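You operate a simulated robot arm through the tools that you are given. There is no shell and no other tool.

Carry out the task below with a simulated robot arm. There is one attempt and no reset: what you move stays moved.

TASK
Test the cabinet's lamps, log its two hour meters and set the day knob to WED.
Fine: the log is the P1 and P2 sliders. Leave the other knobs and buttons.

It is judged by the outcome, as a careful person would: the job done as asked, and still so three seconds after it is handed in. It fails if anything else is knocked over, pushed out of place, dropped, spilled or broken.

THE ROBOT
A 7-joint arm with a two-finger parallel gripper, fixed in place. Base frame: the origin is on the floor under the middle of its stand, x ahead of it, y to its left, z up. Lengths are in mm, angles in rad, forces in N, time in s.
With the tool pointing down near the work surface it reaches from about 360 to 880 mm from the base axis. Its first joint turns from -2.496 to 2.496 rad. Payload 3 kg.
The TCP is the grasp point between the finger pads, 30 mm short of the fingertips. In the tool frame z runs along the fingers and y along their closing line. The gripper opens to 94 mm. The fingers are 28 mm wide and 10 mm thick; the gripper's body (50 by 96 mm) begins 55 mm behind the TCP.
Orientation is told as [roll, pitch, yaw] about the base's x, y, z axes, in that order, counted from this pose: with the fingers straight down and closing along the base's y, the tool's x points along the base's -x, its y along +y and its z along -z.

THE INTERFACE
- The arm moves only by the tool apply_moves. Its argument "series" is a list that holds one entry, the list of rows, each a list of 7 numbers: the shift along the tool's x, y, z in units of 250 mm (1.0 is 250 mm), then the turn, a rotation vector about the tool's x, y, z in units of 120 degrees (1.0 is 120 degrees), then the finger opening in mm, from 0 to 94. In form: [[[x, y, z, rx, ry, rz, jaw], ...]]. A call has 1 to 20 rows; each row is the pose to reach, as a shift and turn from the pose commanded when the call began, along the tool's axes at that moment. A call with a number of a shift or a turn outside -1 to 1 is refused whole. A row lasts 0.2 s, in which the tool goes at most 50 mm and 0.15 rad; a call with a longer step from one row to the next is refused whole, and so is a gripper value outside its range. A pose out of reach is approached as far as the arm can. The call stops where the force on the tool passes 40 N (or 10 N more than at its start, if that is more) or the arm is blocked; 0.2 s more then pass. The fingers move at their own pace (about 72 mm/s each) and stop on an object; they squeeze with about 45 N. The grip force told is the motor's: it shows also when the fingers shut on nothing. Time passes only in rows, and 0.2 s behind the last, so rows that repeat a pose let the fingers close. It gives the time, the measured TCP pose, the force on the tool (base axes), the opening and the grip force at its end, in the units of the frame above (readings bear some noise), with the torque about the TCP (base axes, N m) and any sound that the robot's microphone picked up.
- Cameras (640 x 400 px; columns grow to the right, rows downward): "scene" is fixed at [400.9, 650.4, 1649.4]; the picture's right is [-0.68, -0.73, 0.00], its down [-0.52, 0.48, -0.70] and it looks along [0.51, -0.48, -0.71] (base axes); focal length 254 px, centre (320, 200). "wrist" rides on the gripper at [76, 14, -102] in the tool frame; the picture's right is [-0.18, 0.98, 0.00], its down [-0.75, -0.14, -0.64] and it looks along [-0.63, -0.12, 0.77] (tool axes); focal length 243 px, centre (320, 200). There is no depth. A picture from a camera that has moved, and an enlarged one, comes with that camera's place and axes in the base frame and with its lens.
- get_image(camera): a new picture of that camera. The clock stands still meanwhile.
- close_up(camera, box): a new picture of the part [left, top, right, bottom] of that camera's present view, enlarged. The clock stands still meanwhile.
- finish_job(): hands the job in; it is judged then, once.

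Nothing tells you positions but the pictures and the camera data. Unless the task says otherwise, let go and move clear before handing in.

The tools are called after "Call:" by a JSON object that holds its "api" and its "payload". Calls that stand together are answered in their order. apply_moves: Moves the arm, as the interface text tells. Its arguments: {"type":"object","properties":{"series":{"type":"array","items":{"type":"array","items":{"type":"array","items":{"type":"number"}}}}},"required":["series"]} The other tools are called the same way: get_image (camera) takes a picture; close_up (camera, box) takes an enlarged picture of a part of a camera's view; finish_job () hands the job in.

At the start:

```text
t: 0.0
position: [422.1, 152.2, 1344.8]
tool_rot: [0.0, 0.0, 0.001]
contact_force: [-0.1, -0.4, -0.9]
ft_torque: [0.0, 0.04, 0.01]
gripper_width: 94.0
gripper_force: 0.0
```

scene: 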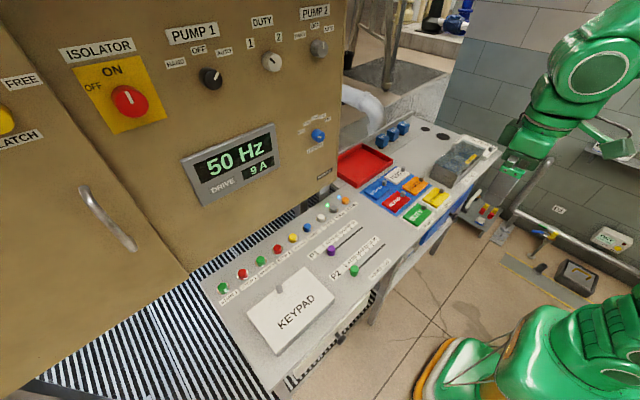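
wrist: 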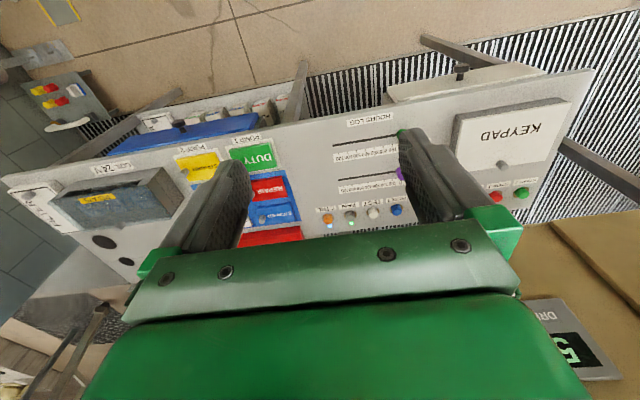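

I see a cabinet with knobs and a drive display, and a desk panel in front with buttons, P1/P2 sliders and a keypad cover. I'll look closer at every part before moving.

Call:
{"api": "close_up", "payload": {"camera": "scene", "box": [200, 180, 400, 305]}}

Call:
{"api": "close_up", "payload": {"camera": "scene", "box": [160, 0, 340, 112]}}

Call:
{"api": "close_up", "payload": {"camera": "scene", "box": [260, 90, 360, 152]}}

Call:
{"api": "close_up", "payload": {"camera": "scene", "box": [330, 110, 510, 222]}}

Call:
{"api": "close_up", "payload": {"camera": "wrist", "box": [300, 80, 560, 242]}}

```text
3.20 times, centred on (300, 242) of scene
camera zoom: at [400.9, 650.4, 1649.4], right [-0.68, -0.73, 0.0], down [-0.52, 0.48, -0.7], along [0.51, -0.48, -0.71], focal length 812 px, centre (384, 64)
```

zoom: 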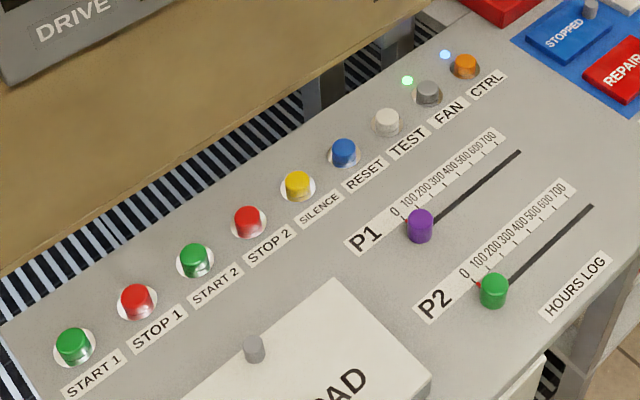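

```text
3.56 times, centred on (250, 56) of scene
camera zoom: at [400.9, 650.4, 1649.4], right [-0.68, -0.73, 0.0], down [-0.52, 0.48, -0.7], along [0.51, -0.48, -0.71], focal length 902 px, centre (569, 712)
```

zoom: 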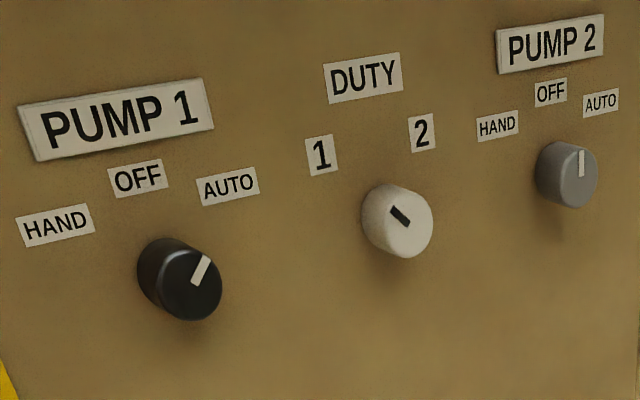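

```text
6.40 times, centred on (310, 121) of scene
camera zoom: at [400.9, 650.4, 1649.4], right [-0.68, -0.73, 0.0], down [-0.52, 0.48, -0.7], along [0.51, -0.48, -0.71], focal length 1624 px, centre (384, 706)
```

zoom: 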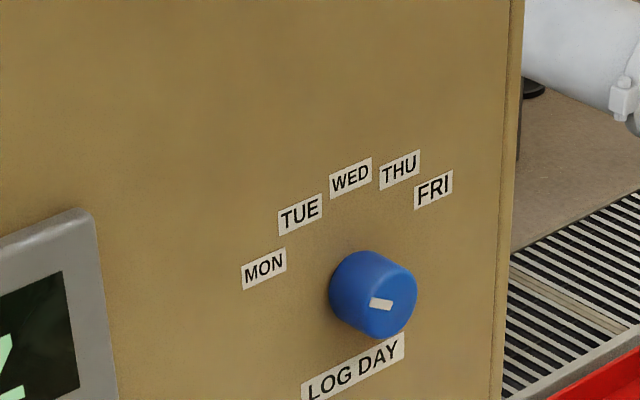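

```text
3.56 times, centred on (420, 166) of scene
camera zoom: at [400.9, 650.4, 1649.4], right [-0.68, -0.73, 0.0], down [-0.52, 0.48, -0.7], along [0.51, -0.48, -0.71], focal length 902 px, centre (-36, 321)
```

zoom: 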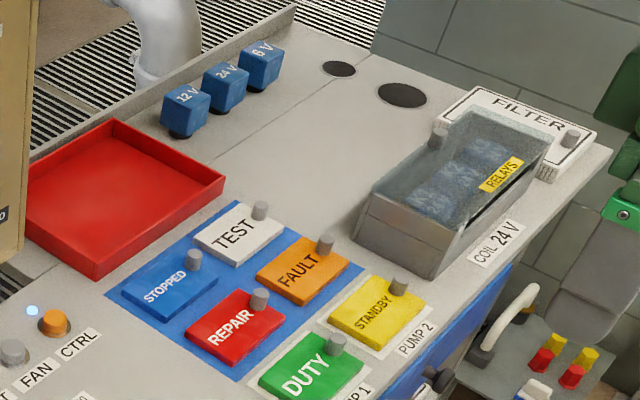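

```text
2.46 times, centred on (430, 161) of wrist
camera zoom: at [347.4, 166.8, 1445.4], right [0.18, 0.98, 0.0], down [0.75, -0.14, 0.64], along [0.63, -0.12, -0.77], focal length 597 px, centre (49, 296)
```

zoom: 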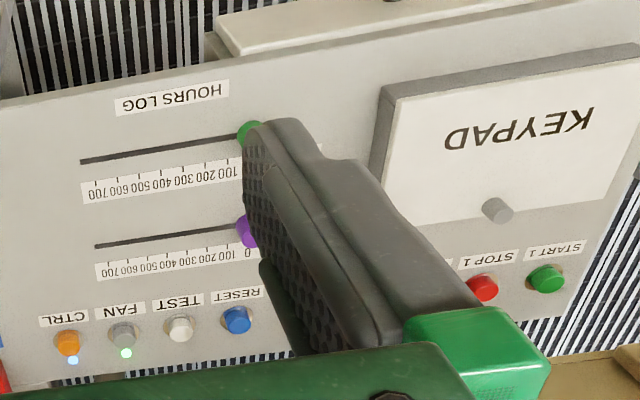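

The white TEST push button is at roughly (844, 228, 933), the P1/P2 sliders are at zero near y≈302, and the LOG DAY knob is on the cabinet face around (870, 217, 1263). I can't see the hour meters yet, so I'll tilt the wrist camera up to look over the cabinet.

Call:
{"api": "apply_moves", "payload": {"series": [[[0, 0, 0, 0, -0.069, 0, 94], [0, 0, 0, 0, -0.138, 0, 94], [0, 0, 0, 0, -0.207, 0, 94], [0, 0, 0, 0, -0.276, 0, 94], [0, 0, 0, 0, -0.345, 0, 94], [0, 0, 0, 0, -0.414, 0, 94]]]}}

Call:
{"api": "get_image", "payload": {"camera": "wrist"}}

Call:
{"api": "get_image", "payload": {"camera": "scene"}}

```text
t: 1.4
position: [412.4, 185.5, 1337.9]
tool_rot: [0.339, -0.669, -0.097]
contact_force: [-0.1, 0.4, -0.6]
ft_torque: [-0.01, 0.0, -0.03]
gripper_width: 94.0
gripper_force: 0.0
stopped in row 6: the arm was blocked; the commanded pose is now the measured one
```

```text
taken
camera wrist: at [287.7, 176.6, 1369.7], right [0.03, 0.93, 0.37], down [0.21, -0.37, 0.91], along [0.98, 0.05, -0.21], focal length 243 px, centre (320, 200)
```

wrist: 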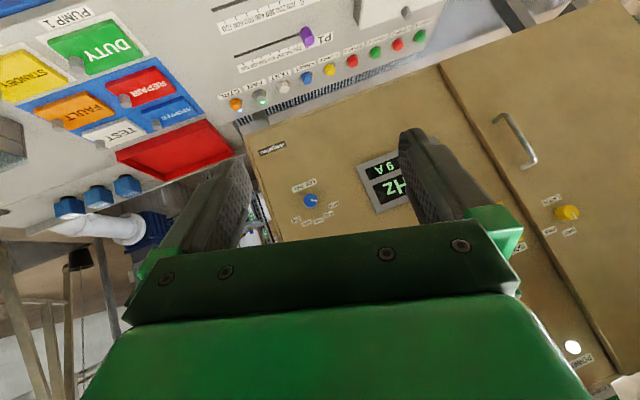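

```text
taken
```

scene: 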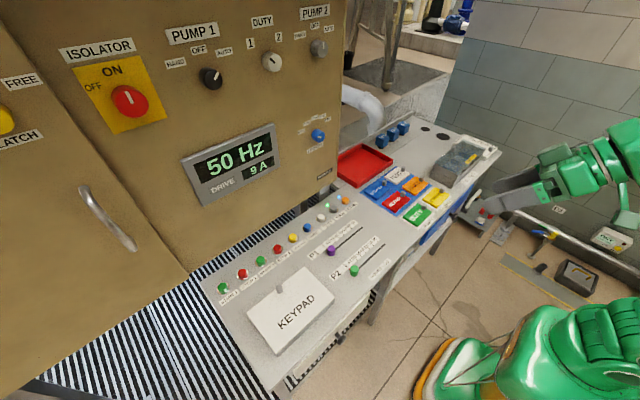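

The arm hit a joint limit while it was tucked in close, though the picture does show more of the cabinet, including a POWER lamp higher up. I'll move further out and level the tool before tilting up again to look for the meters.

Call:
{"api": "apply_moves", "payload": {"series": [[[-0.153, 0.014, 0.049, 0.033, 0.01, -0.008, 94], [-0.306, 0.028, 0.098, 0.066, 0.02, -0.016, 94], [-0.459, 0.042, 0.147, 0.1, 0.03, -0.023, 94], [-0.612, 0.055, 0.196, 0.133, 0.039, -0.031, 94], [-0.612, 0.055, 0.196, 0.133, 0.039, -0.031, 94]]]}}

Call:
{"api": "get_image", "payload": {"camera": "wrist"}}

```text
t: 2.6
position: [559.7, 200.8, 1402.1]
tool_rot: [-0.002, -0.604, 0.002]
contact_force: [-1.1, 0.7, -0.7]
ft_torque: [-0.03, 0.01, 0.0]
gripper_width: 94.2
gripper_force: 0.0
```

```text
taken
camera wrist: at [439.1, 215.5, 1441.9], right [0.15, 0.98, 0.1], down [0.26, -0.14, 0.96], along [0.95, -0.12, -0.27], focal length 243 px, centre (320, 200)
```

wrist: 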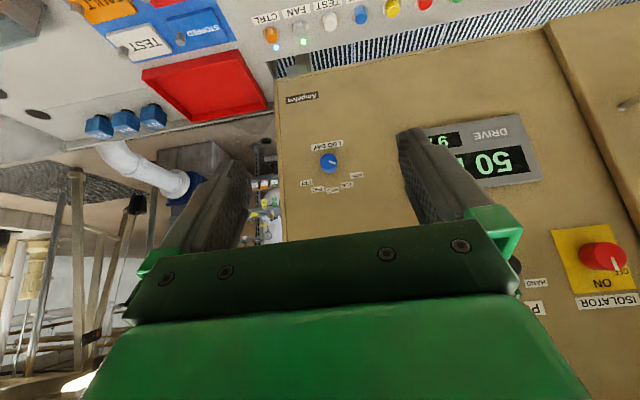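

The arm now reaches its commanded poses. I'll tilt the camera up further and shift left to see the upper and left parts of the cabinet.

Call:
{"api": "apply_moves", "payload": {"series": [[[0.017, 0.12, -0.06, 0, -0.0525, 0, 94], [0.034, 0.24, -0.12, 0, -0.105, 0, 94], [0.05, 0.36, -0.18, 0, -0.1575, 0, 94], [0.067, 0.48, -0.24, 0, -0.21, 0, 94], [0.084, 0.6, -0.3, 0, -0.2626, 0, 94], [0.084, 0.6, -0.3, 0, -0.2626, 0, 94]]]}}

Call:
{"api": "get_image", "payload": {"camera": "wrist"}}

```text
t: 4.2
position: [562.5, 334.9, 1405.1]
tool_rot: [0.307, -0.917, -0.25]
contact_force: [0.4, 0.0, -0.2]
ft_torque: [0.0, 0.02, 0.01]
gripper_width: 93.8
gripper_force: 0.0
stopped in row 6: the arm was blocked; the commanded pose is now the measured one
```

```text
taken
camera wrist: at [435.3, 348.8, 1406.6], right [0.11, 0.94, 0.33], down [-0.07, -0.32, 0.94], along [0.99, -0.13, 0.03], focal length 243 px, centre (320, 200)
```

wrist: 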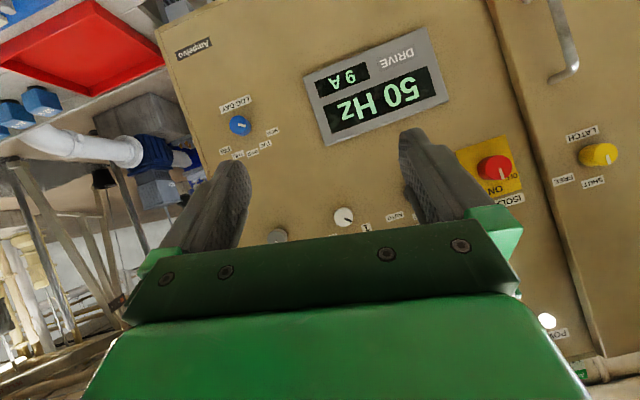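

The tilt is limited here as well. The upper part of the cabinet, up to about z 1850, is still hidden, so I'll raise the arm and look from higher up with a modest tilt.

Call:
{"api": "apply_moves", "payload": {"series": [[[-0.131, 0.002, -0.096, 0.012, 0.023, -0.0134, 94], [-0.262, 0.004, -0.191, 0.024, 0.0465, -0.0268, 94], [-0.394, 0.006, -0.287, 0.036, 0.07, -0.04, 94], [-0.525, 0.008, -0.382, 0.048, 0.093, -0.0535, 94], [-0.656, 0.01, -0.478, 0.06, 0.1163, -0.0669, 94], [-0.656, 0.01, -0.478, 0.06, 0.1163, -0.0669, 94]]]}}

Call:
{"api": "get_image", "payload": {"camera": "wrist"}}

```text
t: 5.6
position: [529.3, 287.6, 1569.4]
tool_rot: [0.005, -0.721, -0.004]
contact_force: [-2.6, 4.8, -0.5]
ft_torque: [-0.29, -0.24, -0.27]
gripper_width: 93.9
gripper_force: 0.1
out of reach, approached as far as the arm can: row 5, 6
```

```text
taken
camera wrist: at [405.8, 302.8, 1595.0], right [0.14, 0.98, 0.13], down [0.14, -0.15, 0.98], along [0.98, -0.12, -0.16], focal length 243 px, centre (320, 200)
```

wrist: 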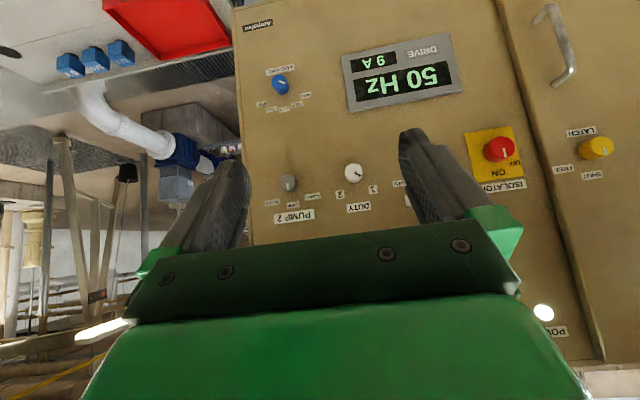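

The arm's reach tops out near z 1570, and the upper cabinet is still hidden behind the gripper. I'll move lower and further out, where the tool should be able to tilt nearer to horizontal.

Call:
{"api": "apply_moves", "payload": {"series": [[[0.033, -0.03, 0.152, 0, -0.046, 0, 94], [0.066, -0.061, 0.305, 0, -0.092, 0, 94], [0.098, -0.091, 0.457, 0, -0.137, 0, 94], [0.131, -0.122, 0.61, 0, -0.183, 0, 94], [0.164, -0.152, 0.762, 0, -0.229, 0, 94], [0.164, -0.152, 0.762, 0, -0.229, 0, 94]]]}}

Call:
{"api": "get_image", "payload": {"camera": "wrist"}}

```text
t: 7.0
position: [619.6, 252.9, 1399.1]
tool_rot: [-0.017, -1.184, 0.017]
contact_force: [-0.5, -0.2, -0.6]
ft_torque: [0.02, 0.01, 0.02]
gripper_width: 93.8
gripper_force: 0.0
```

```text
taken
camera wrist: at [495.9, 266.2, 1365.3], right [0.07, 0.98, 0.16], down [-0.31, -0.14, 0.94], along [0.95, -0.11, 0.3], focal length 243 px, centre (320, 200)
```

wrist: 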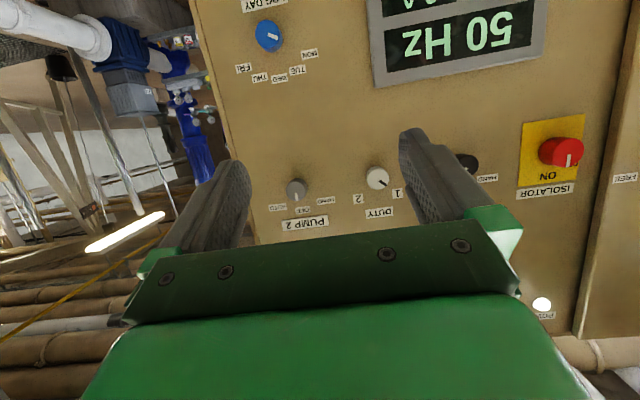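

At this position a tilt of -1.18 rad works. I'll bring the tool nearly horizontal and then roll it 90° so the camera sits on the side and the gripper doesn't block the upper cabinet.

Call:
{"api": "apply_moves", "payload": {"series": [[[0, 0, 0, 0, -0.05, 0, 94], [0, 0, 0, 0, -0.1, 0, 94], [0, 0, 0, 0, -0.15, 0, 94], [0, 0, 0, 0, -0.15, 0, 94]]]}}

Call:
{"api": "apply_moves", "payload": {"series": [[[0, 0, 0, 0, 0, -0.068, 94], [0, 0, 0, 0, 0, -0.136, 94], [0, 0, 0, 0, 0, -0.204, 94], [0, 0, 0, 0, 0, -0.272, 94], [0, 0, 0, 0, 0, -0.34, 94], [0, 0, 0, 0, 0, -0.408, 94], [0, 0, 0, 0, 0, -0.476, 94], [0, 0, 0, 0, 0, -0.544, 94], [0, 0, 0, 0, 0, -0.612, 94], [0, 0, 0, 0, 0, -0.68, 94], [0, 0, 0, 0, 0, -0.748, 94], [0, 0, 0, 0, 0, -0.748, 94]]]}}

Call:
{"api": "get_image", "payload": {"camera": "wrist"}}

```text
t: 7.8
position: [645.2, 227.1, 1378.4]
tool_rot: [0.944, -1.155, -0.89]
contact_force: [-0.5, 0.1, 0.7]
ft_torque: [-0.03, -0.01, -0.01]
gripper_width: 93.9
gripper_force: 0.1
stopped in row 4: the arm was blocked; the commanded pose is now the measured one
```

```text
t: 10.4
position: [642.8, 228.7, 1383.3]
tool_rot: [-1.325, -0.332, 1.587]
contact_force: [0.1, -0.6, -0.4]
ft_torque: [0.02, -0.02, -0.02]
gripper_width: 94.1
gripper_force: 0.1
```

```text
taken
camera wrist: at [541.2, 151.0, 1368.1], right [-0.24, 0.48, -0.84], down [-0.6, 0.61, 0.52], along [0.76, 0.63, 0.14], focal length 243 px, centre (320, 200)
```

wrist: 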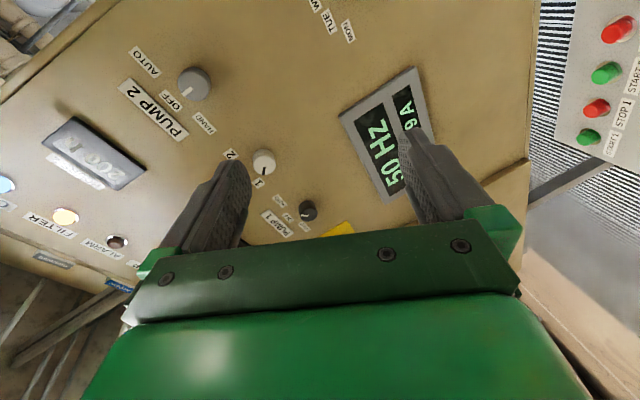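

Now I see a meter above PUMP 2 and a row of lamps near the top of the cabinet. I'll zoom in on it.

Call:
{"api": "close_up", "payload": {"camera": "wrist", "box": [0, 90, 190, 280]}}

Call:
{"api": "close_up", "payload": {"camera": "wrist", "box": [30, 100, 160, 200]}}

```text
2.11 times, centred on (95, 185) of wrist
camera zoom: at [541.2, 151.0, 1368.1], right [-0.24, 0.48, -0.84], down [-0.6, 0.61, 0.52], along [0.76, 0.63, 0.14], focal length 511 px, centre (794, 232)
```

zoom: 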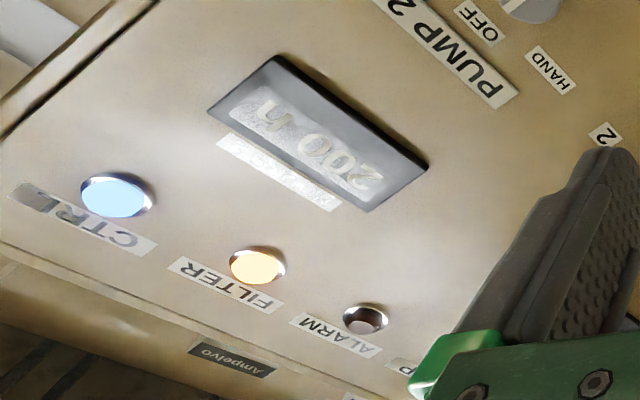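

```text
4.00 times, centred on (95, 150) of wrist
camera zoom: at [541.2, 151.0, 1368.1], right [-0.24, 0.48, -0.84], down [-0.6, 0.61, 0.52], along [0.76, 0.63, 0.14], focal length 970 px, centre (1220, 400)
```

zoom: 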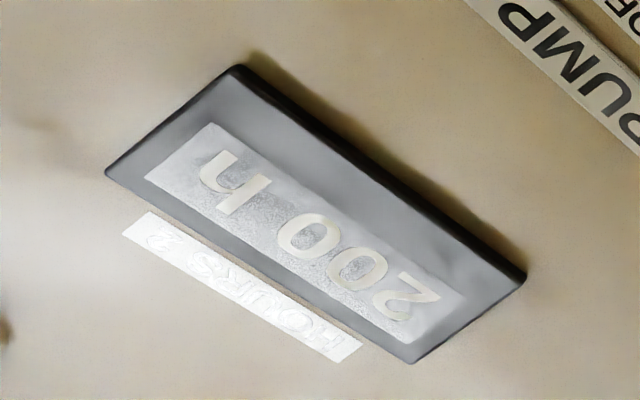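

HOURS 2 appears to read 200 h, though there is glare on it. HOURS 1 should be above PUMP 1 at about y 445 and z 1626, so I'll shift left about 200 mm to bring it into view.

Call:
{"api": "apply_moves", "payload": {"series": [[[-0.15, 0.049, 0.015, 0, 0, 0, 94], [-0.3, 0.099, 0.03, 0, 0, 0, 94], [-0.45, 0.148, 0.046, 0, 0, 0, 94], [-0.6, 0.198, 0.061, 0, 0, 0, 94], [-0.753, 0.247, 0.076, 0, 0, 0, 94], [-0.753, 0.247, 0.076, 0, 0, 0, 94]]]}}

Call:
{"api": "get_image", "payload": {"camera": "wrist"}}

```text
t: 11.8
position: [642.5, 428.3, 1380.9]
tool_rot: [-1.324, -0.333, 1.584]
contact_force: [0.8, -0.4, -0.5]
ft_torque: [-0.04, -0.01, -0.01]
gripper_width: 93.7
gripper_force: 0.0
```

```text
taken
camera wrist: at [541.6, 350.5, 1365.8], right [-0.25, 0.48, -0.84], down [-0.6, 0.61, 0.52], along [0.76, 0.63, 0.14], focal length 243 px, centre (320, 200)
```

wrist: 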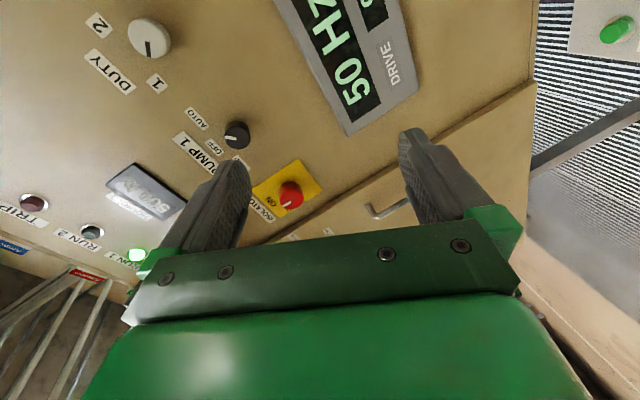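

Call:
{"api": "close_up", "payload": {"camera": "wrist", "box": [80, 140, 220, 240]}}

Call:
{"api": "close_up", "payload": {"camera": "wrist", "box": [0, 140, 200, 300]}}

```text
4.00 times, centred on (150, 190) of wrist
camera zoom: at [541.6, 350.5, 1365.8], right [-0.25, 0.48, -0.84], down [-0.6, 0.61, 0.52], along [0.76, 0.63, 0.14], focal length 970 px, centre (1000, 240)
```

zoom: 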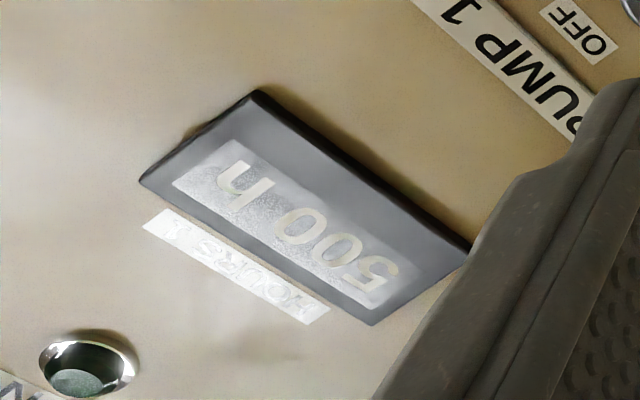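

```text
2.50 times, centred on (100, 220) of wrist
camera zoom: at [541.6, 350.5, 1365.8], right [-0.25, 0.48, -0.84], down [-0.6, 0.61, 0.52], along [0.76, 0.63, 0.14], focal length 606 px, centre (870, 150)
```

zoom: 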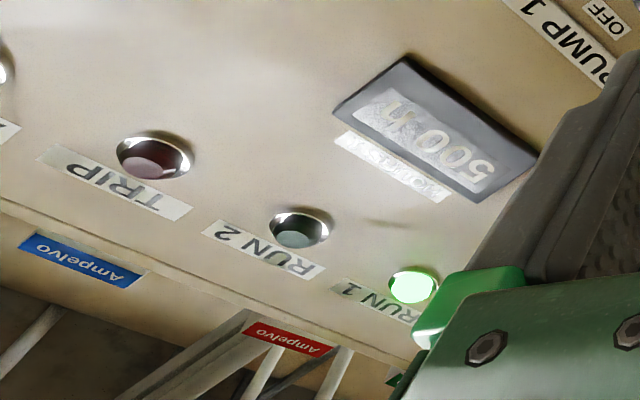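

Call:
{"api": "close_up", "payload": {"camera": "wrist", "box": [105, 165, 190, 218]}}

Call:
{"api": "close_up", "payload": {"camera": "scene", "box": [270, 180, 400, 262]}}

Call:
{"api": "close_up", "payload": {"camera": "scene", "box": [305, 220, 395, 276]}}

```text
7.53 times, centred on (148, 192) of wrist
camera zoom: at [541.6, 350.5, 1365.8], right [-0.25, 0.48, -0.84], down [-0.6, 0.61, 0.52], along [0.76, 0.63, 0.14], focal length 1827 px, centre (1619, 264)
```

zoom: 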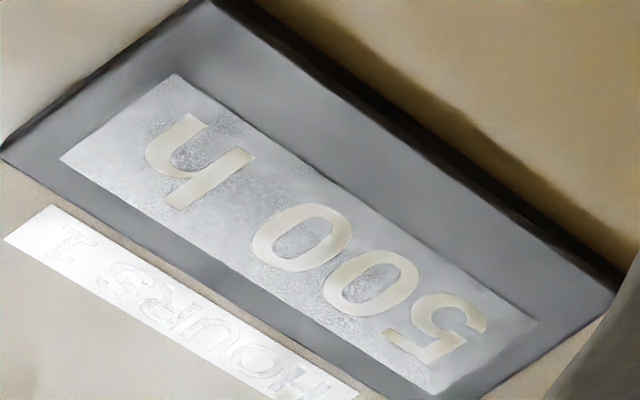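

```text
4.88 times, centred on (335, 221) of scene
camera zoom: at [400.9, 650.4, 1649.4], right [-0.68, -0.73, 0.0], down [-0.52, 0.48, -0.7], along [0.51, -0.48, -0.71], focal length 1238 px, centre (247, 98)
```

zoom: 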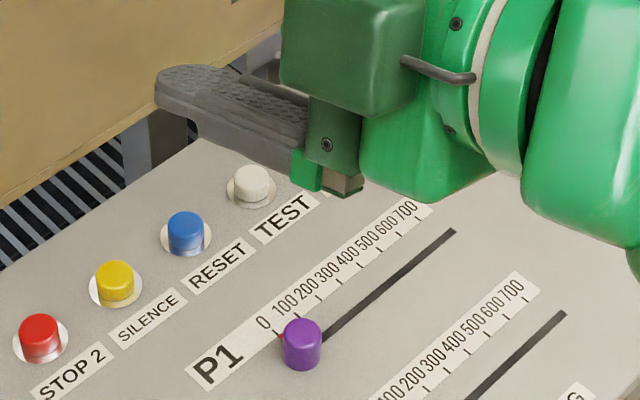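

```text
7.11 times, centred on (350, 248) of scene
camera zoom: at [400.9, 650.4, 1649.4], right [-0.68, -0.73, 0.0], down [-0.52, 0.48, -0.7], along [0.51, -0.48, -0.71], focal length 1804 px, centre (107, -141)
```

zoom: 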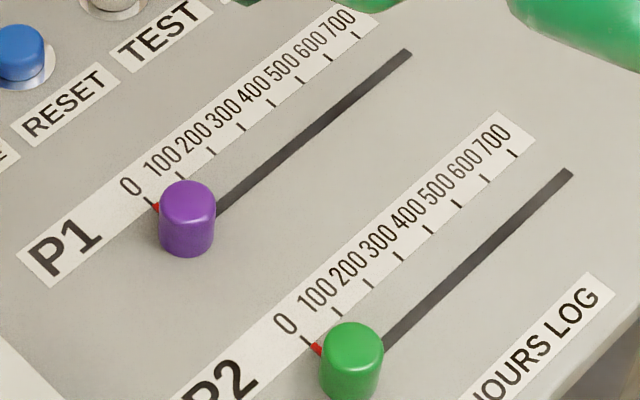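

HOURS 1 reads 500 h and HOURS 2 reads 200 h, and the slider scale is about 21 mm per 100. Next I'll turn the tool back to its normal roll in front of the LOG DAY knob to see where it points.

Call:
{"api": "apply_moves", "payload": {"series": [[[0.092, 0.0234, 0.0038, -0.01228, 0.02491, 0.05932, 94], [0.184, 0.0468, 0.0076, -0.02456, 0.04982, 0.11864, 94], [0.276, 0.0702, 0.0114, -0.03684, 0.07473, 0.17796, 94], [0.368, 0.0936, 0.0152, -0.04912, 0.09964, 0.23728, 94], [0.46, 0.117, 0.019, -0.0614, 0.12455, 0.2966, 94], [0.552, 0.1404, 0.0228, -0.07368, 0.14946, 0.35592, 94], [0.644, 0.1638, 0.0266, -0.08596, 0.17437, 0.41524, 94], [0.736, 0.1872, 0.0304, -0.09824, 0.19928, 0.47456, 94], [0.828, 0.2106, 0.0342, -0.11052, 0.22419, 0.53388, 94], [0.92, 0.234, 0.038, -0.1228, 0.2491, 0.5932, 94], [0.92, 0.234, 0.038, -0.1228, 0.2491, 0.5932, 94]]]}}

Call:
{"api": "get_image", "payload": {"camera": "wrist"}}

Call:
{"api": "get_image", "payload": {"camera": "scene"}}

```text
t: 14.2
position: [641.1, 230.4, 1252.4]
tool_rot: [0.004, -0.8, -0.002]
contact_force: [-0.4, 0.1, -0.7]
ft_torque: [-0.02, 0.06, -0.02]
gripper_width: 93.8
gripper_force: 0.0
```

```text
taken
camera wrist: at [514.1, 243.6, 1267.6], right [0.13, 0.98, 0.13], down [0.06, -0.14, 0.99], along [0.99, -0.12, -0.08], focal length 243 px, centre (320, 200)
```

wrist: 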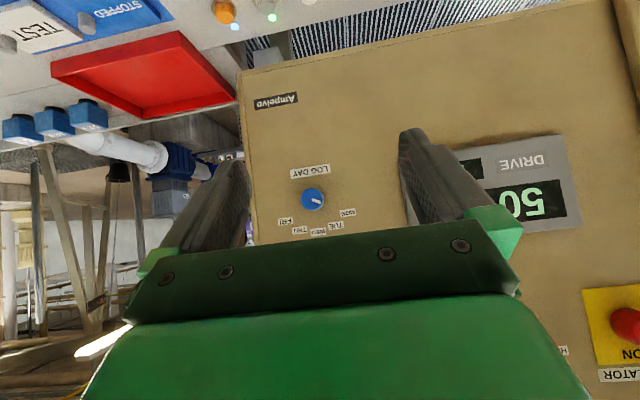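

```text
taken
```

scene: 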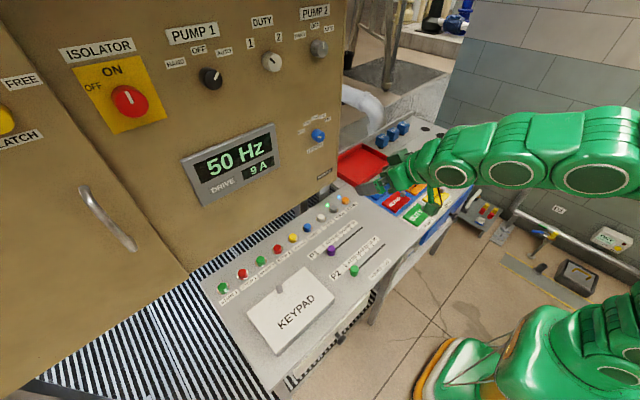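

Call:
{"api": "close_up", "payload": {"camera": "wrist", "box": [265, 155, 375, 240]}}

Call:
{"api": "close_up", "payload": {"camera": "wrist", "box": [290, 180, 335, 215]}}

Call:
{"api": "close_up", "payload": {"camera": "scene", "box": [295, 110, 345, 160]}}

```text
4.71 times, centred on (320, 198) of wrist
camera zoom: at [514.1, 243.6, 1267.6], right [0.13, 0.98, 0.13], down [0.06, -0.14, 0.99], along [0.99, -0.12, -0.08], focal length 1142 px, centre (320, 212)
```

zoom: 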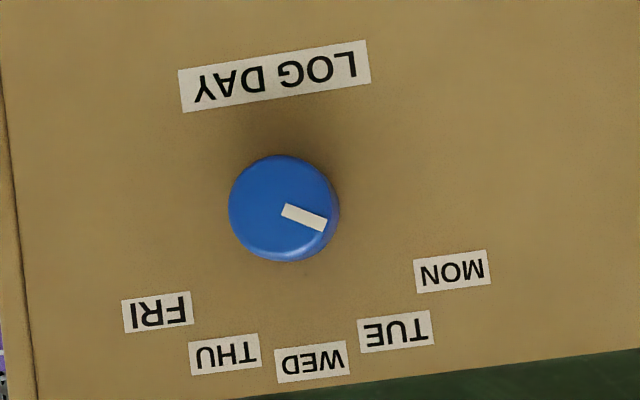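

```text
11.43 times, centred on (312, 198) of wrist
camera zoom: at [514.1, 243.6, 1267.6], right [0.13, 0.98, 0.13], down [0.06, -0.14, 0.99], along [0.99, -0.12, -0.08], focal length 2773 px, centre (406, 229)
```

zoom: 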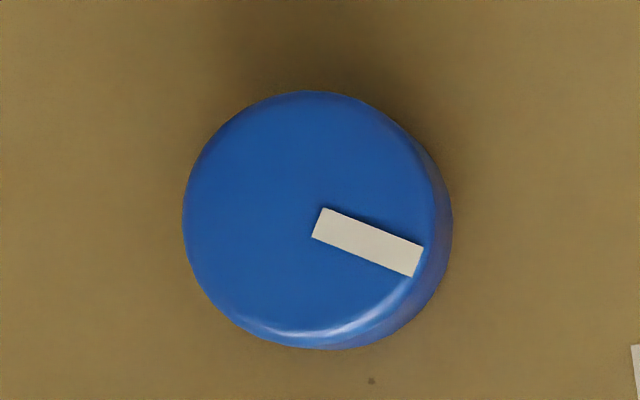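

```text
8.00 times, centred on (320, 135) of scene
camera zoom: at [400.9, 650.4, 1649.4], right [-0.68, -0.73, 0.0], down [-0.52, 0.48, -0.7], along [0.51, -0.48, -0.71], focal length 2030 px, centre (320, 720)
```

zoom: 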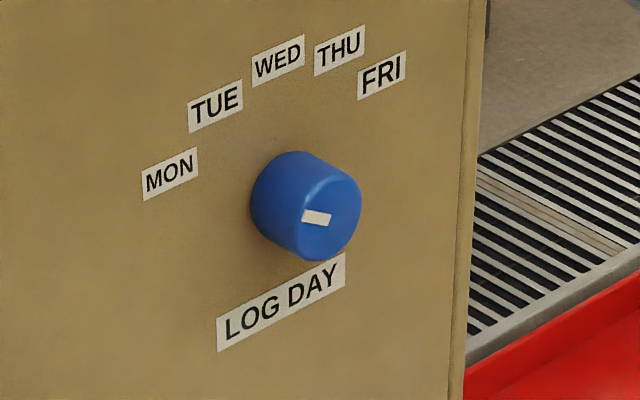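

The LOG DAY knob points at MON, with its face at about (892, 185, 1234), so WED is 60° clockwise as seen from the front. The lamps come first, so I'll move down toward the TEST button at about (844, 228, 933) and check its position.

Call:
{"api": "apply_moves", "payload": {"series": [[[0.013, -0.001, 0.161, 0, 0.024, 0, 94], [0.026, -0.003, 0.321, 0, 0.048, 0, 94], [0.04, -0.004, 0.482, 0, 0.072, 0, 94], [0.053, -0.005, 0.642, 0, 0.096, 0, 94], [0.066, -0.007, 0.803, 0, 0.12, 0, 94], [0.079, -0.008, 0.9636, 0, 0.1432, 0, 94], [0.079, -0.008, 0.9636, 0, 0.1432, 0, 94]]]}}

Call:
{"api": "get_image", "payload": {"camera": "wrist"}}

Call:
{"api": "get_image", "payload": {"camera": "scene"}}

```text
t: 15.8
position: [801.1, 224.5, 1073.2]
tool_rot: [0.003, -0.501, 0.0]
contact_force: [-0.4, -0.6, 0.1]
ft_torque: [-0.02, 0.0, -0.01]
gripper_width: 94.2
gripper_force: 0.2
```

```text
taken
camera wrist: at [684.5, 239.0, 1123.7], right [0.16, 0.98, 0.09], down [0.35, -0.14, 0.93], along [0.92, -0.12, -0.37], focal length 243 px, centre (320, 200)
```

wrist: 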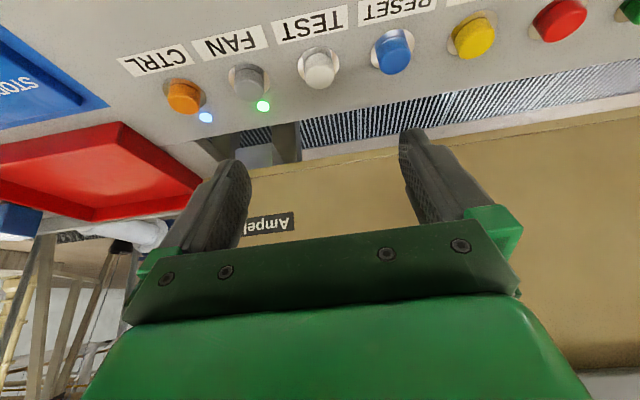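

```text
taken
```

scene: 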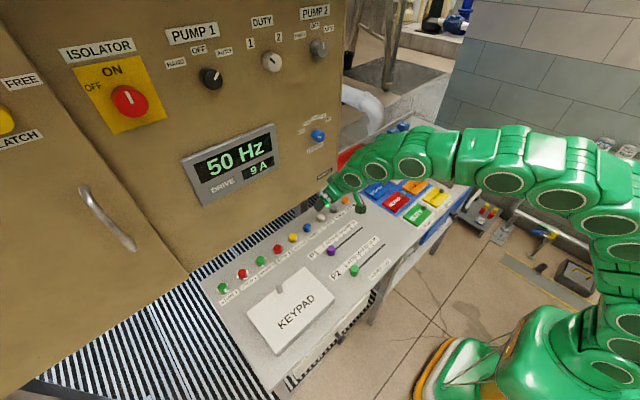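

Call:
{"api": "close_up", "payload": {"camera": "wrist", "box": [220, 0, 420, 125]}}

Call:
{"api": "close_up", "payload": {"camera": "scene", "box": [290, 160, 390, 222]}}

```text
3.20 times, centred on (320, 62) of wrist
camera zoom: at [684.5, 239.0, 1123.7], right [0.16, 0.98, 0.09], down [0.35, -0.14, 0.93], along [0.92, -0.12, -0.37], focal length 776 px, centre (320, 640)
```

zoom: 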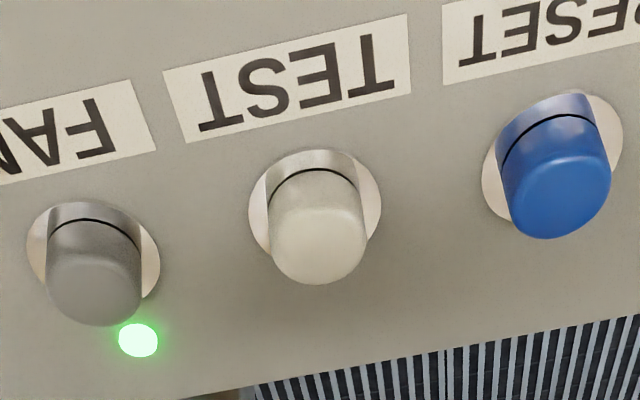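

```text
6.40 times, centred on (340, 191) of scene
camera zoom: at [400.9, 650.4, 1649.4], right [-0.68, -0.73, 0.0], down [-0.52, 0.48, -0.7], along [0.51, -0.48, -0.71], focal length 1624 px, centre (192, 258)
```

zoom: 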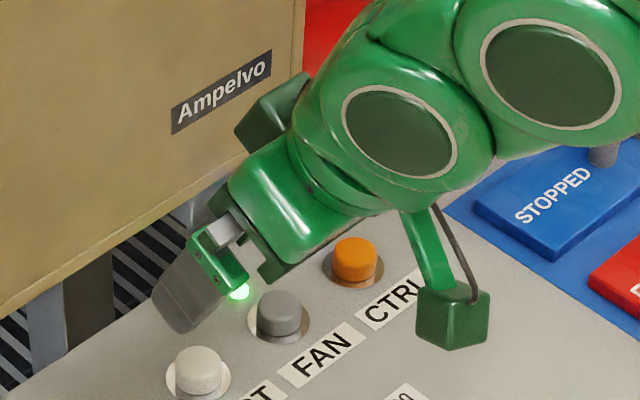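

The TEST button's top centre is at about (843.6, 228.4, 942). I'll close the fingers and hover just above it.

Call:
{"api": "apply_moves", "payload": {"series": [[[0, 0.004, 0.083, 0, 0, 0, 0], [0, 0.008, 0.166, 0, 0, 0, 0], [0, 0.012, 0.25, 0, 0, 0, 0], [0, 0.016, 0.333, 0, 0, 0, 0], [0, 0.016, 0.333, 0, 0, 0, 0]]]}}

Call:
{"api": "get_image", "payload": {"camera": "wrist"}}

Call:
{"api": "close_up", "payload": {"camera": "scene", "box": [280, 160, 390, 230]}}

```text
t: 17.0
position: [841.2, 231.5, 998.8]
tool_rot: [0.0, -0.501, 0.0]
contact_force: [-0.5, -0.3, -0.6]
ft_torque: [-0.01, -0.05, 0.0]
gripper_width: 0.0
gripper_force: 33.0
```

```text
taken
camera wrist: at [725.4, 245.7, 1050.2], right [0.16, 0.98, 0.09], down [0.35, -0.14, 0.93], along [0.92, -0.12, -0.37], focal length 243 px, centre (320, 200)
```

wrist: 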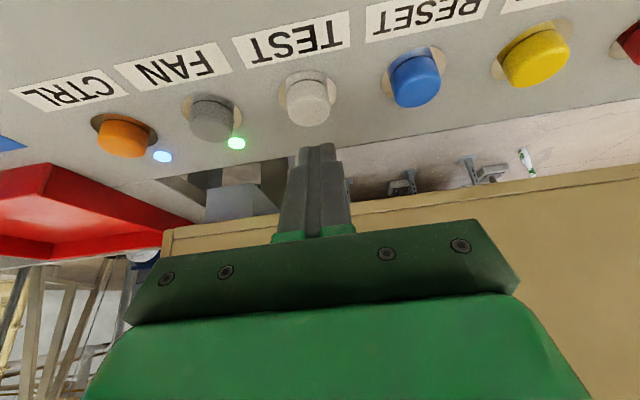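

```text
5.71 times, centred on (335, 195) of scene
camera zoom: at [400.9, 650.4, 1649.4], right [-0.68, -0.73, 0.0], down [-0.52, 0.48, -0.7], along [0.51, -0.48, -0.71], focal length 1450 px, centre (234, 229)
```

zoom: 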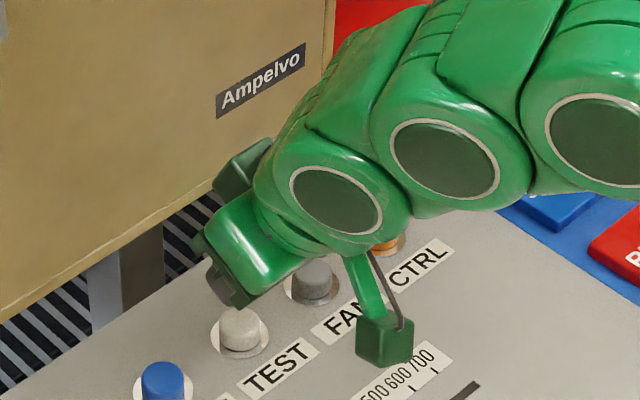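

The closed fingertips are right above the TEST button. I'll lower them straight down in small steps until the button gives.

Call:
{"api": "apply_moves", "payload": {"series": [[[0.0077, 0, 0.014, 0, 0, 0, 0], [0.0154, 0, 0.0281, 0, 0, 0, 0], [0.023, 0, 0.0421, 0, 0, 0, 0], [0.0307, 0, 0.0561, 0, 0, 0, 0], [0.0384, 0, 0.0702, 0, 0, 0, 0], [0.0422, 0, 0.0772, 0, 0, 0, 0], [0.0461, 0, 0.0842, 0, 0, 0, 0], [0.0499, 0, 0.0912, 0, 0, 0, 0], [0.0538, 0, 0.0982, 0, 0, 0, 0], [0.0576, 0, 0.1052, 0, 0, 0, 0]]]}}

Call:
{"api": "get_image", "payload": {"camera": "wrist"}}

Call:
{"api": "close_up", "payload": {"camera": "scene", "box": [280, 160, 390, 230]}}

```text
t: 19.2
position: [840.7, 230.7, 970.7]
tool_rot: [0.001, -0.506, 0.001]
contact_force: [-12.7, 2.4, 25.3]
ft_torque: [0.02, 0.38, -0.02]
gripper_width: 0.0
gripper_force: 33.4
heard: click
```

```text
taken
camera wrist: at [725.0, 245.7, 1021.6], right [0.16, 0.98, 0.09], down [0.35, -0.14, 0.93], along [0.92, -0.12, -0.37], focal length 243 px, centre (320, 200)
```

wrist: 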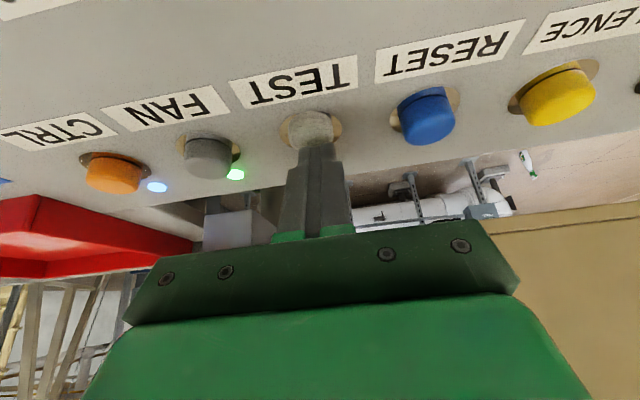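

```text
5.71 times, centred on (335, 195) of scene
camera zoom: at [400.9, 650.4, 1649.4], right [-0.68, -0.73, 0.0], down [-0.52, 0.48, -0.7], along [0.51, -0.48, -0.71], focal length 1450 px, centre (234, 229)
```

zoom: 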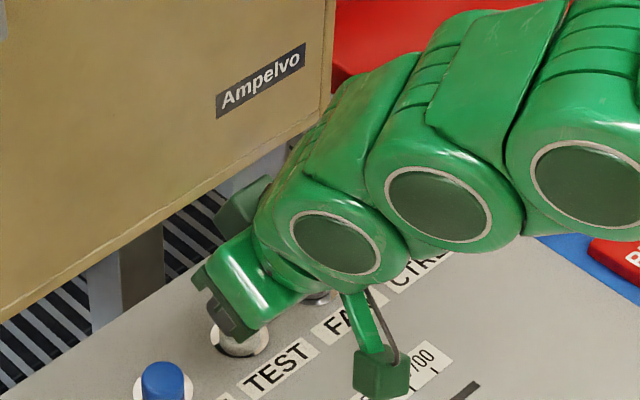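

A click was heard and the TEST button is down. I'll hold it for about a second so the lamp test runs, then release it straight up.

Call:
{"api": "apply_moves", "payload": {"series": [[[0.002, 0, 0.0035, 0, 0, 0, 0], [0.002, 0, 0.0035, 0, 0, 0, 0], [0.002, 0, 0.0035, 0, 0, 0, 0], [0.002, 0, 0.0035, 0, 0, 0, 0], [0.002, 0, 0.0035, 0, 0, 0, 0]]]}}

Call:
{"api": "get_image", "payload": {"camera": "scene"}}

Call:
{"api": "get_image", "payload": {"camera": "wrist"}}

```text
t: 20.4
position: [840.2, 231.0, 969.4]
tool_rot: [0.002, -0.503, 0.0]
contact_force: [-1.8, 3.4, 36.4]
ft_torque: [0.06, 0.0, -0.04]
gripper_width: 0.1
gripper_force: 33.2
```

```text
taken
```

scene: 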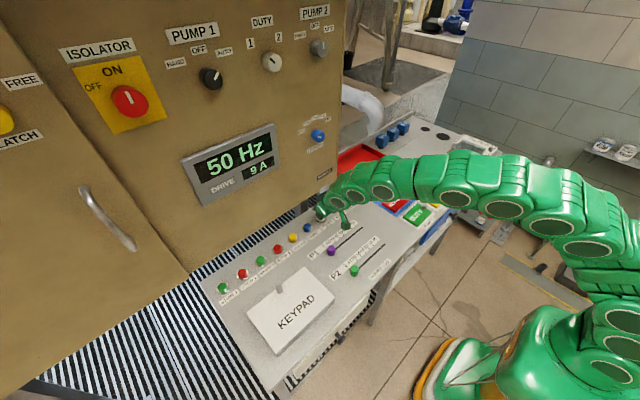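

```text
taken
camera wrist: at [725.0, 245.7, 1020.1], right [0.16, 0.98, 0.09], down [0.35, -0.14, 0.93], along [0.92, -0.12, -0.37], focal length 243 px, centre (320, 200)
```

wrist: 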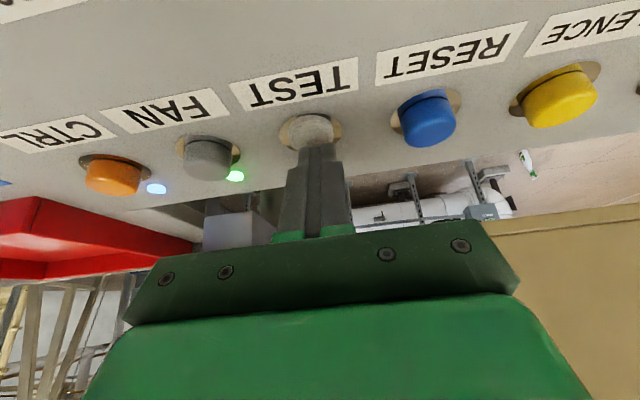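

Call:
{"api": "apply_moves", "payload": {"series": [[[-0.02, 0, -0.037, 0, 0, 0, 0], [-0.07, 0, -0.128, 0, 0, 0, 0], [-0.12, 0, -0.22, 0, 0, 0, 0], [-0.173, 0, -0.316, 0, 0, 0, 0], [-0.173, 0, -0.316, 0, 0, 0, 0]]]}}

Call:
{"api": "get_image", "payload": {"camera": "wrist"}}

```text
t: 21.6
position: [839.9, 231.3, 1056.1]
tool_rot: [0.0, -0.501, 0.0]
contact_force: [1.0, 1.2, -0.3]
ft_torque: [0.0, -0.01, -0.01]
gripper_width: 0.0
gripper_force: 33.4
```

```text
taken
camera wrist: at [724.3, 246.3, 1107.8], right [0.16, 0.98, 0.09], down [0.35, -0.14, 0.92], along [0.92, -0.12, -0.37], focal length 243 px, centre (320, 200)
```

wrist: 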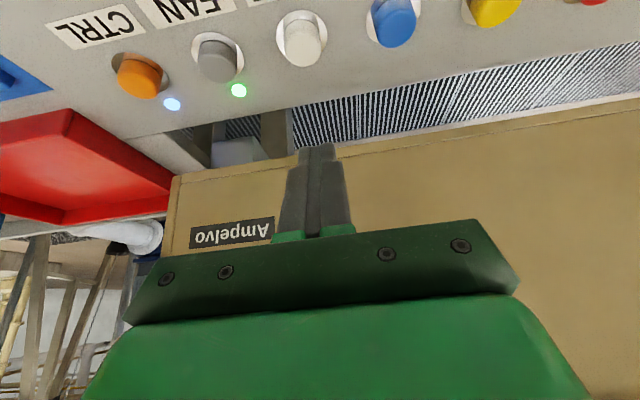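

The TEST button has sprung back up. Now I'll go to the P1 slider, turning the tool to point straight down with the fingers half open.

Call:
{"api": "apply_moves", "payload": {"series": [[[0.086, 0.057, -0.069, 0, 0.048, 0, 0], [0.171, 0.113, -0.137, 0, 0.096, 0, 20], [0.257, 0.17, -0.206, 0, 0.1435, 0, 40], [0.342, 0.226, -0.274, 0, 0.191, 0, 60], [0.428, 0.283, -0.343, 0, 0.2392, 0, 60], [0.428, 0.283, -0.343, 0, 0.2392, 0, 60]]]}}

Call:
{"api": "get_image", "payload": {"camera": "wrist"}}

Call:
{"api": "close_up", "payload": {"camera": "scene", "box": [290, 200, 420, 282]}}

```text
t: 23.0
position: [705.2, 302.7, 1082.7]
tool_rot: [0.0, 0.003, -0.002]
contact_force: [0.5, 0.8, 0.2]
ft_torque: [0.01, -0.03, -0.02]
gripper_width: 59.9
gripper_force: 0.0
```

```text
taken
camera wrist: at [629.9, 316.9, 1183.0], right [0.18, 0.98, 0.0], down [0.75, -0.14, 0.64], along [0.63, -0.12, -0.77], focal length 243 px, centre (320, 200)
```

wrist: 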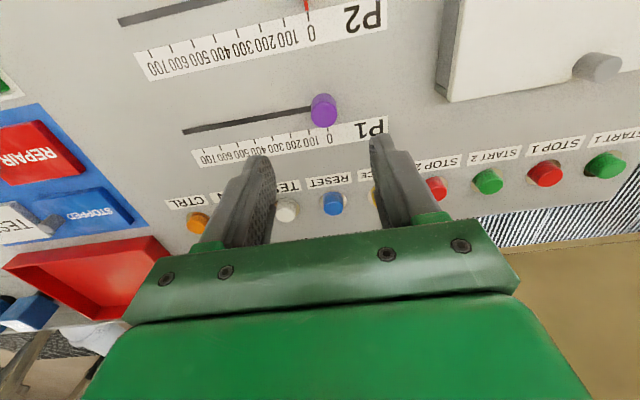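

```text
4.88 times, centred on (355, 241) of scene
camera zoom: at [400.9, 650.4, 1649.4], right [-0.68, -0.73, 0.0], down [-0.52, 0.48, -0.7], along [0.51, -0.48, -0.71], focal length 1238 px, centre (149, -0)
```

zoom: 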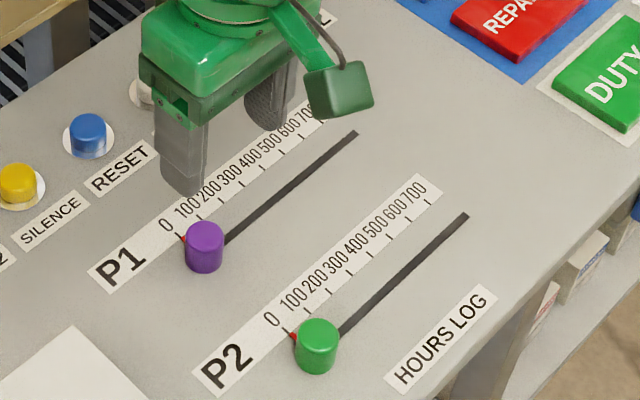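

Call:
{"api": "close_up", "payload": {"camera": "wrist", "box": [170, 70, 410, 190]}}

Call:
{"api": "close_up", "payload": {"camera": "wrist", "box": [110, 0, 410, 100]}}

```text
2.67 times, centred on (290, 130) of wrist
camera zoom: at [629.9, 316.9, 1183.0], right [0.18, 0.98, 0.0], down [0.75, -0.14, 0.64], along [0.63, -0.12, -0.77], focal length 647 px, centre (400, 387)
```

zoom: 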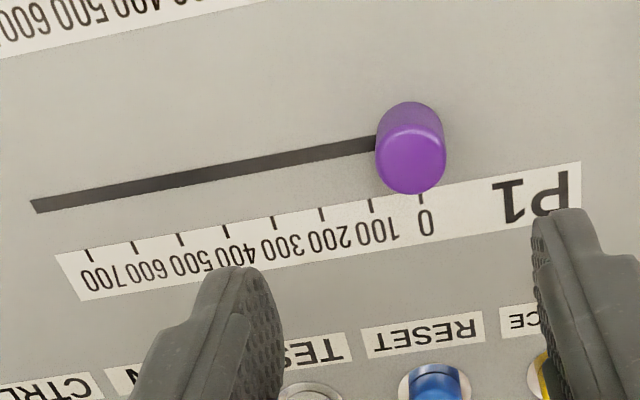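

```text
2.13 times, centred on (260, 50) of wrist
camera zoom: at [629.9, 316.9, 1183.0], right [0.18, 0.98, 0.0], down [0.75, -0.14, 0.64], along [0.63, -0.12, -0.77], focal length 518 px, centre (448, 520)
```

zoom: 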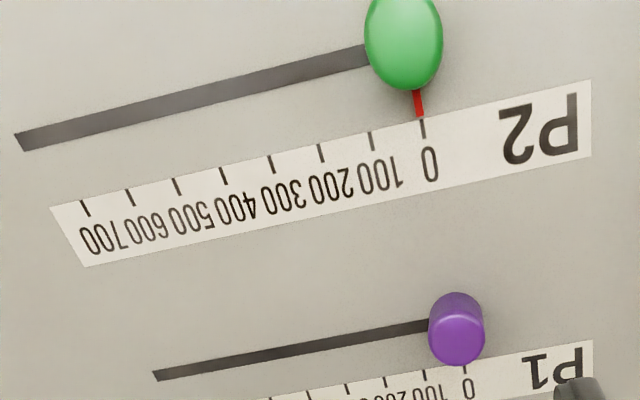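

P1's cap is centred at about (715, 305) with its top near z 960, and the desk is at about z 930. The tick spacing is about 21 mm per 100, so 500 is about 105 mm toward -y. I'll descend around the P1 cap with open fingers.

Call:
{"api": "apply_moves", "payload": {"series": [[[-0.01, 0.002, 0.11, 0, 0, 0, 60], [-0.02, 0.004, 0.22, 0, 0, 0, 60], [-0.03, 0.006, 0.32, 0, 0, 0, 60], [-0.04, 0.0072, 0.4, 0, 0, 0, 60], [-0.04, 0.0072, 0.436, 0, 0, 0, 60], [-0.04, 0.0072, 0.436, 0, 0, 0, 60]]]}}

Call:
{"api": "get_image", "payload": {"camera": "wrist"}}

Call:
{"api": "close_up", "payload": {"camera": "scene", "box": [290, 200, 420, 282]}}

```text
t: 24.4
position: [715.6, 304.3, 972.9]
tool_rot: [0.0, 0.0, -0.001]
contact_force: [0.3, 0.2, 0.1]
ft_torque: [-0.02, -0.01, 0.0]
gripper_width: 59.9
gripper_force: 0.1
```

```text
taken
camera wrist: at [639.8, 318.2, 1072.8], right [0.18, 0.98, 0.0], down [0.75, -0.14, 0.64], along [0.63, -0.12, -0.77], focal length 243 px, centre (320, 200)
```

wrist: 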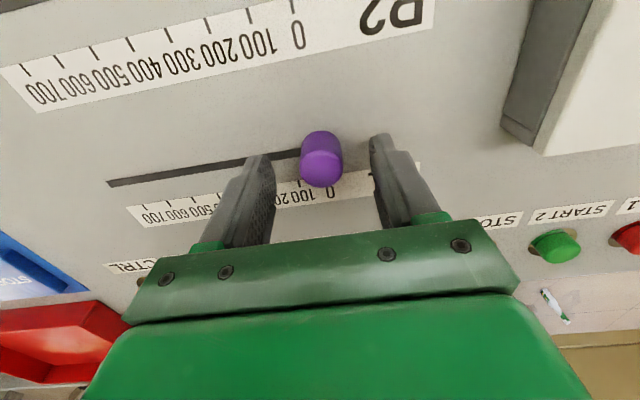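

```text
4.88 times, centred on (355, 241) of scene
camera zoom: at [400.9, 650.4, 1649.4], right [-0.68, -0.73, 0.0], down [-0.52, 0.48, -0.7], along [0.51, -0.48, -0.71], focal length 1238 px, centre (149, -0)
```

zoom: 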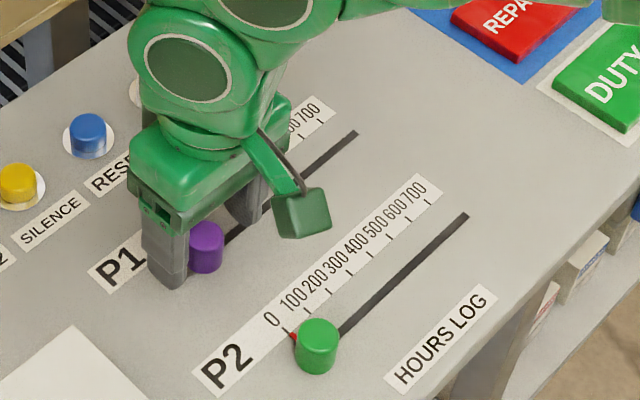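

The cap is between the fingers. I'll lower 5 mm more and close on it.

Call:
{"api": "apply_moves", "payload": {"series": [[[0, 0, 0.02, 0, 0, 0, 60], [0, 0, 0.02, 0, 0, 0, 40], [0, 0, 0.02, 0, 0, 0, 20], [0, 0, 0.02, 0, 0, 0, 15], [0, 0, 0.02, 0, 0, 0, 15], [0, 0, 0.02, 0, 0, 0, 15]]]}}

Call:
{"api": "get_image", "payload": {"camera": "wrist"}}

```text
t: 25.8
position: [715.6, 303.5, 965.6]
tool_rot: [0.0, -0.001, 0.0]
contact_force: [0.1, 1.4, -0.3]
ft_torque: [0.05, 0.03, 0.0]
gripper_width: 24.4
gripper_force: 44.8
```

```text
taken
camera wrist: at [640.0, 318.2, 1068.0], right [0.18, 0.98, 0.0], down [0.75, -0.14, 0.64], along [0.63, -0.12, -0.77], focal length 243 px, centre (320, 200)
```

wrist: 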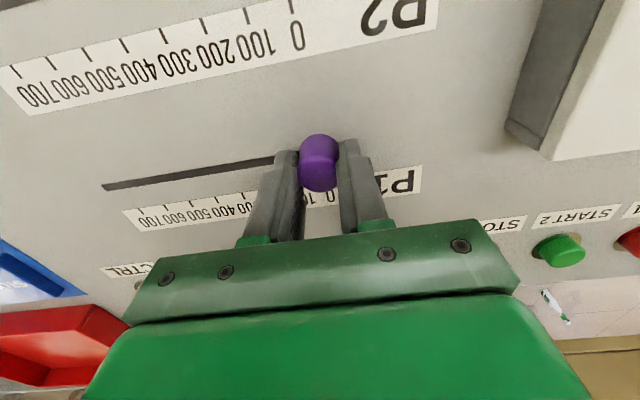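

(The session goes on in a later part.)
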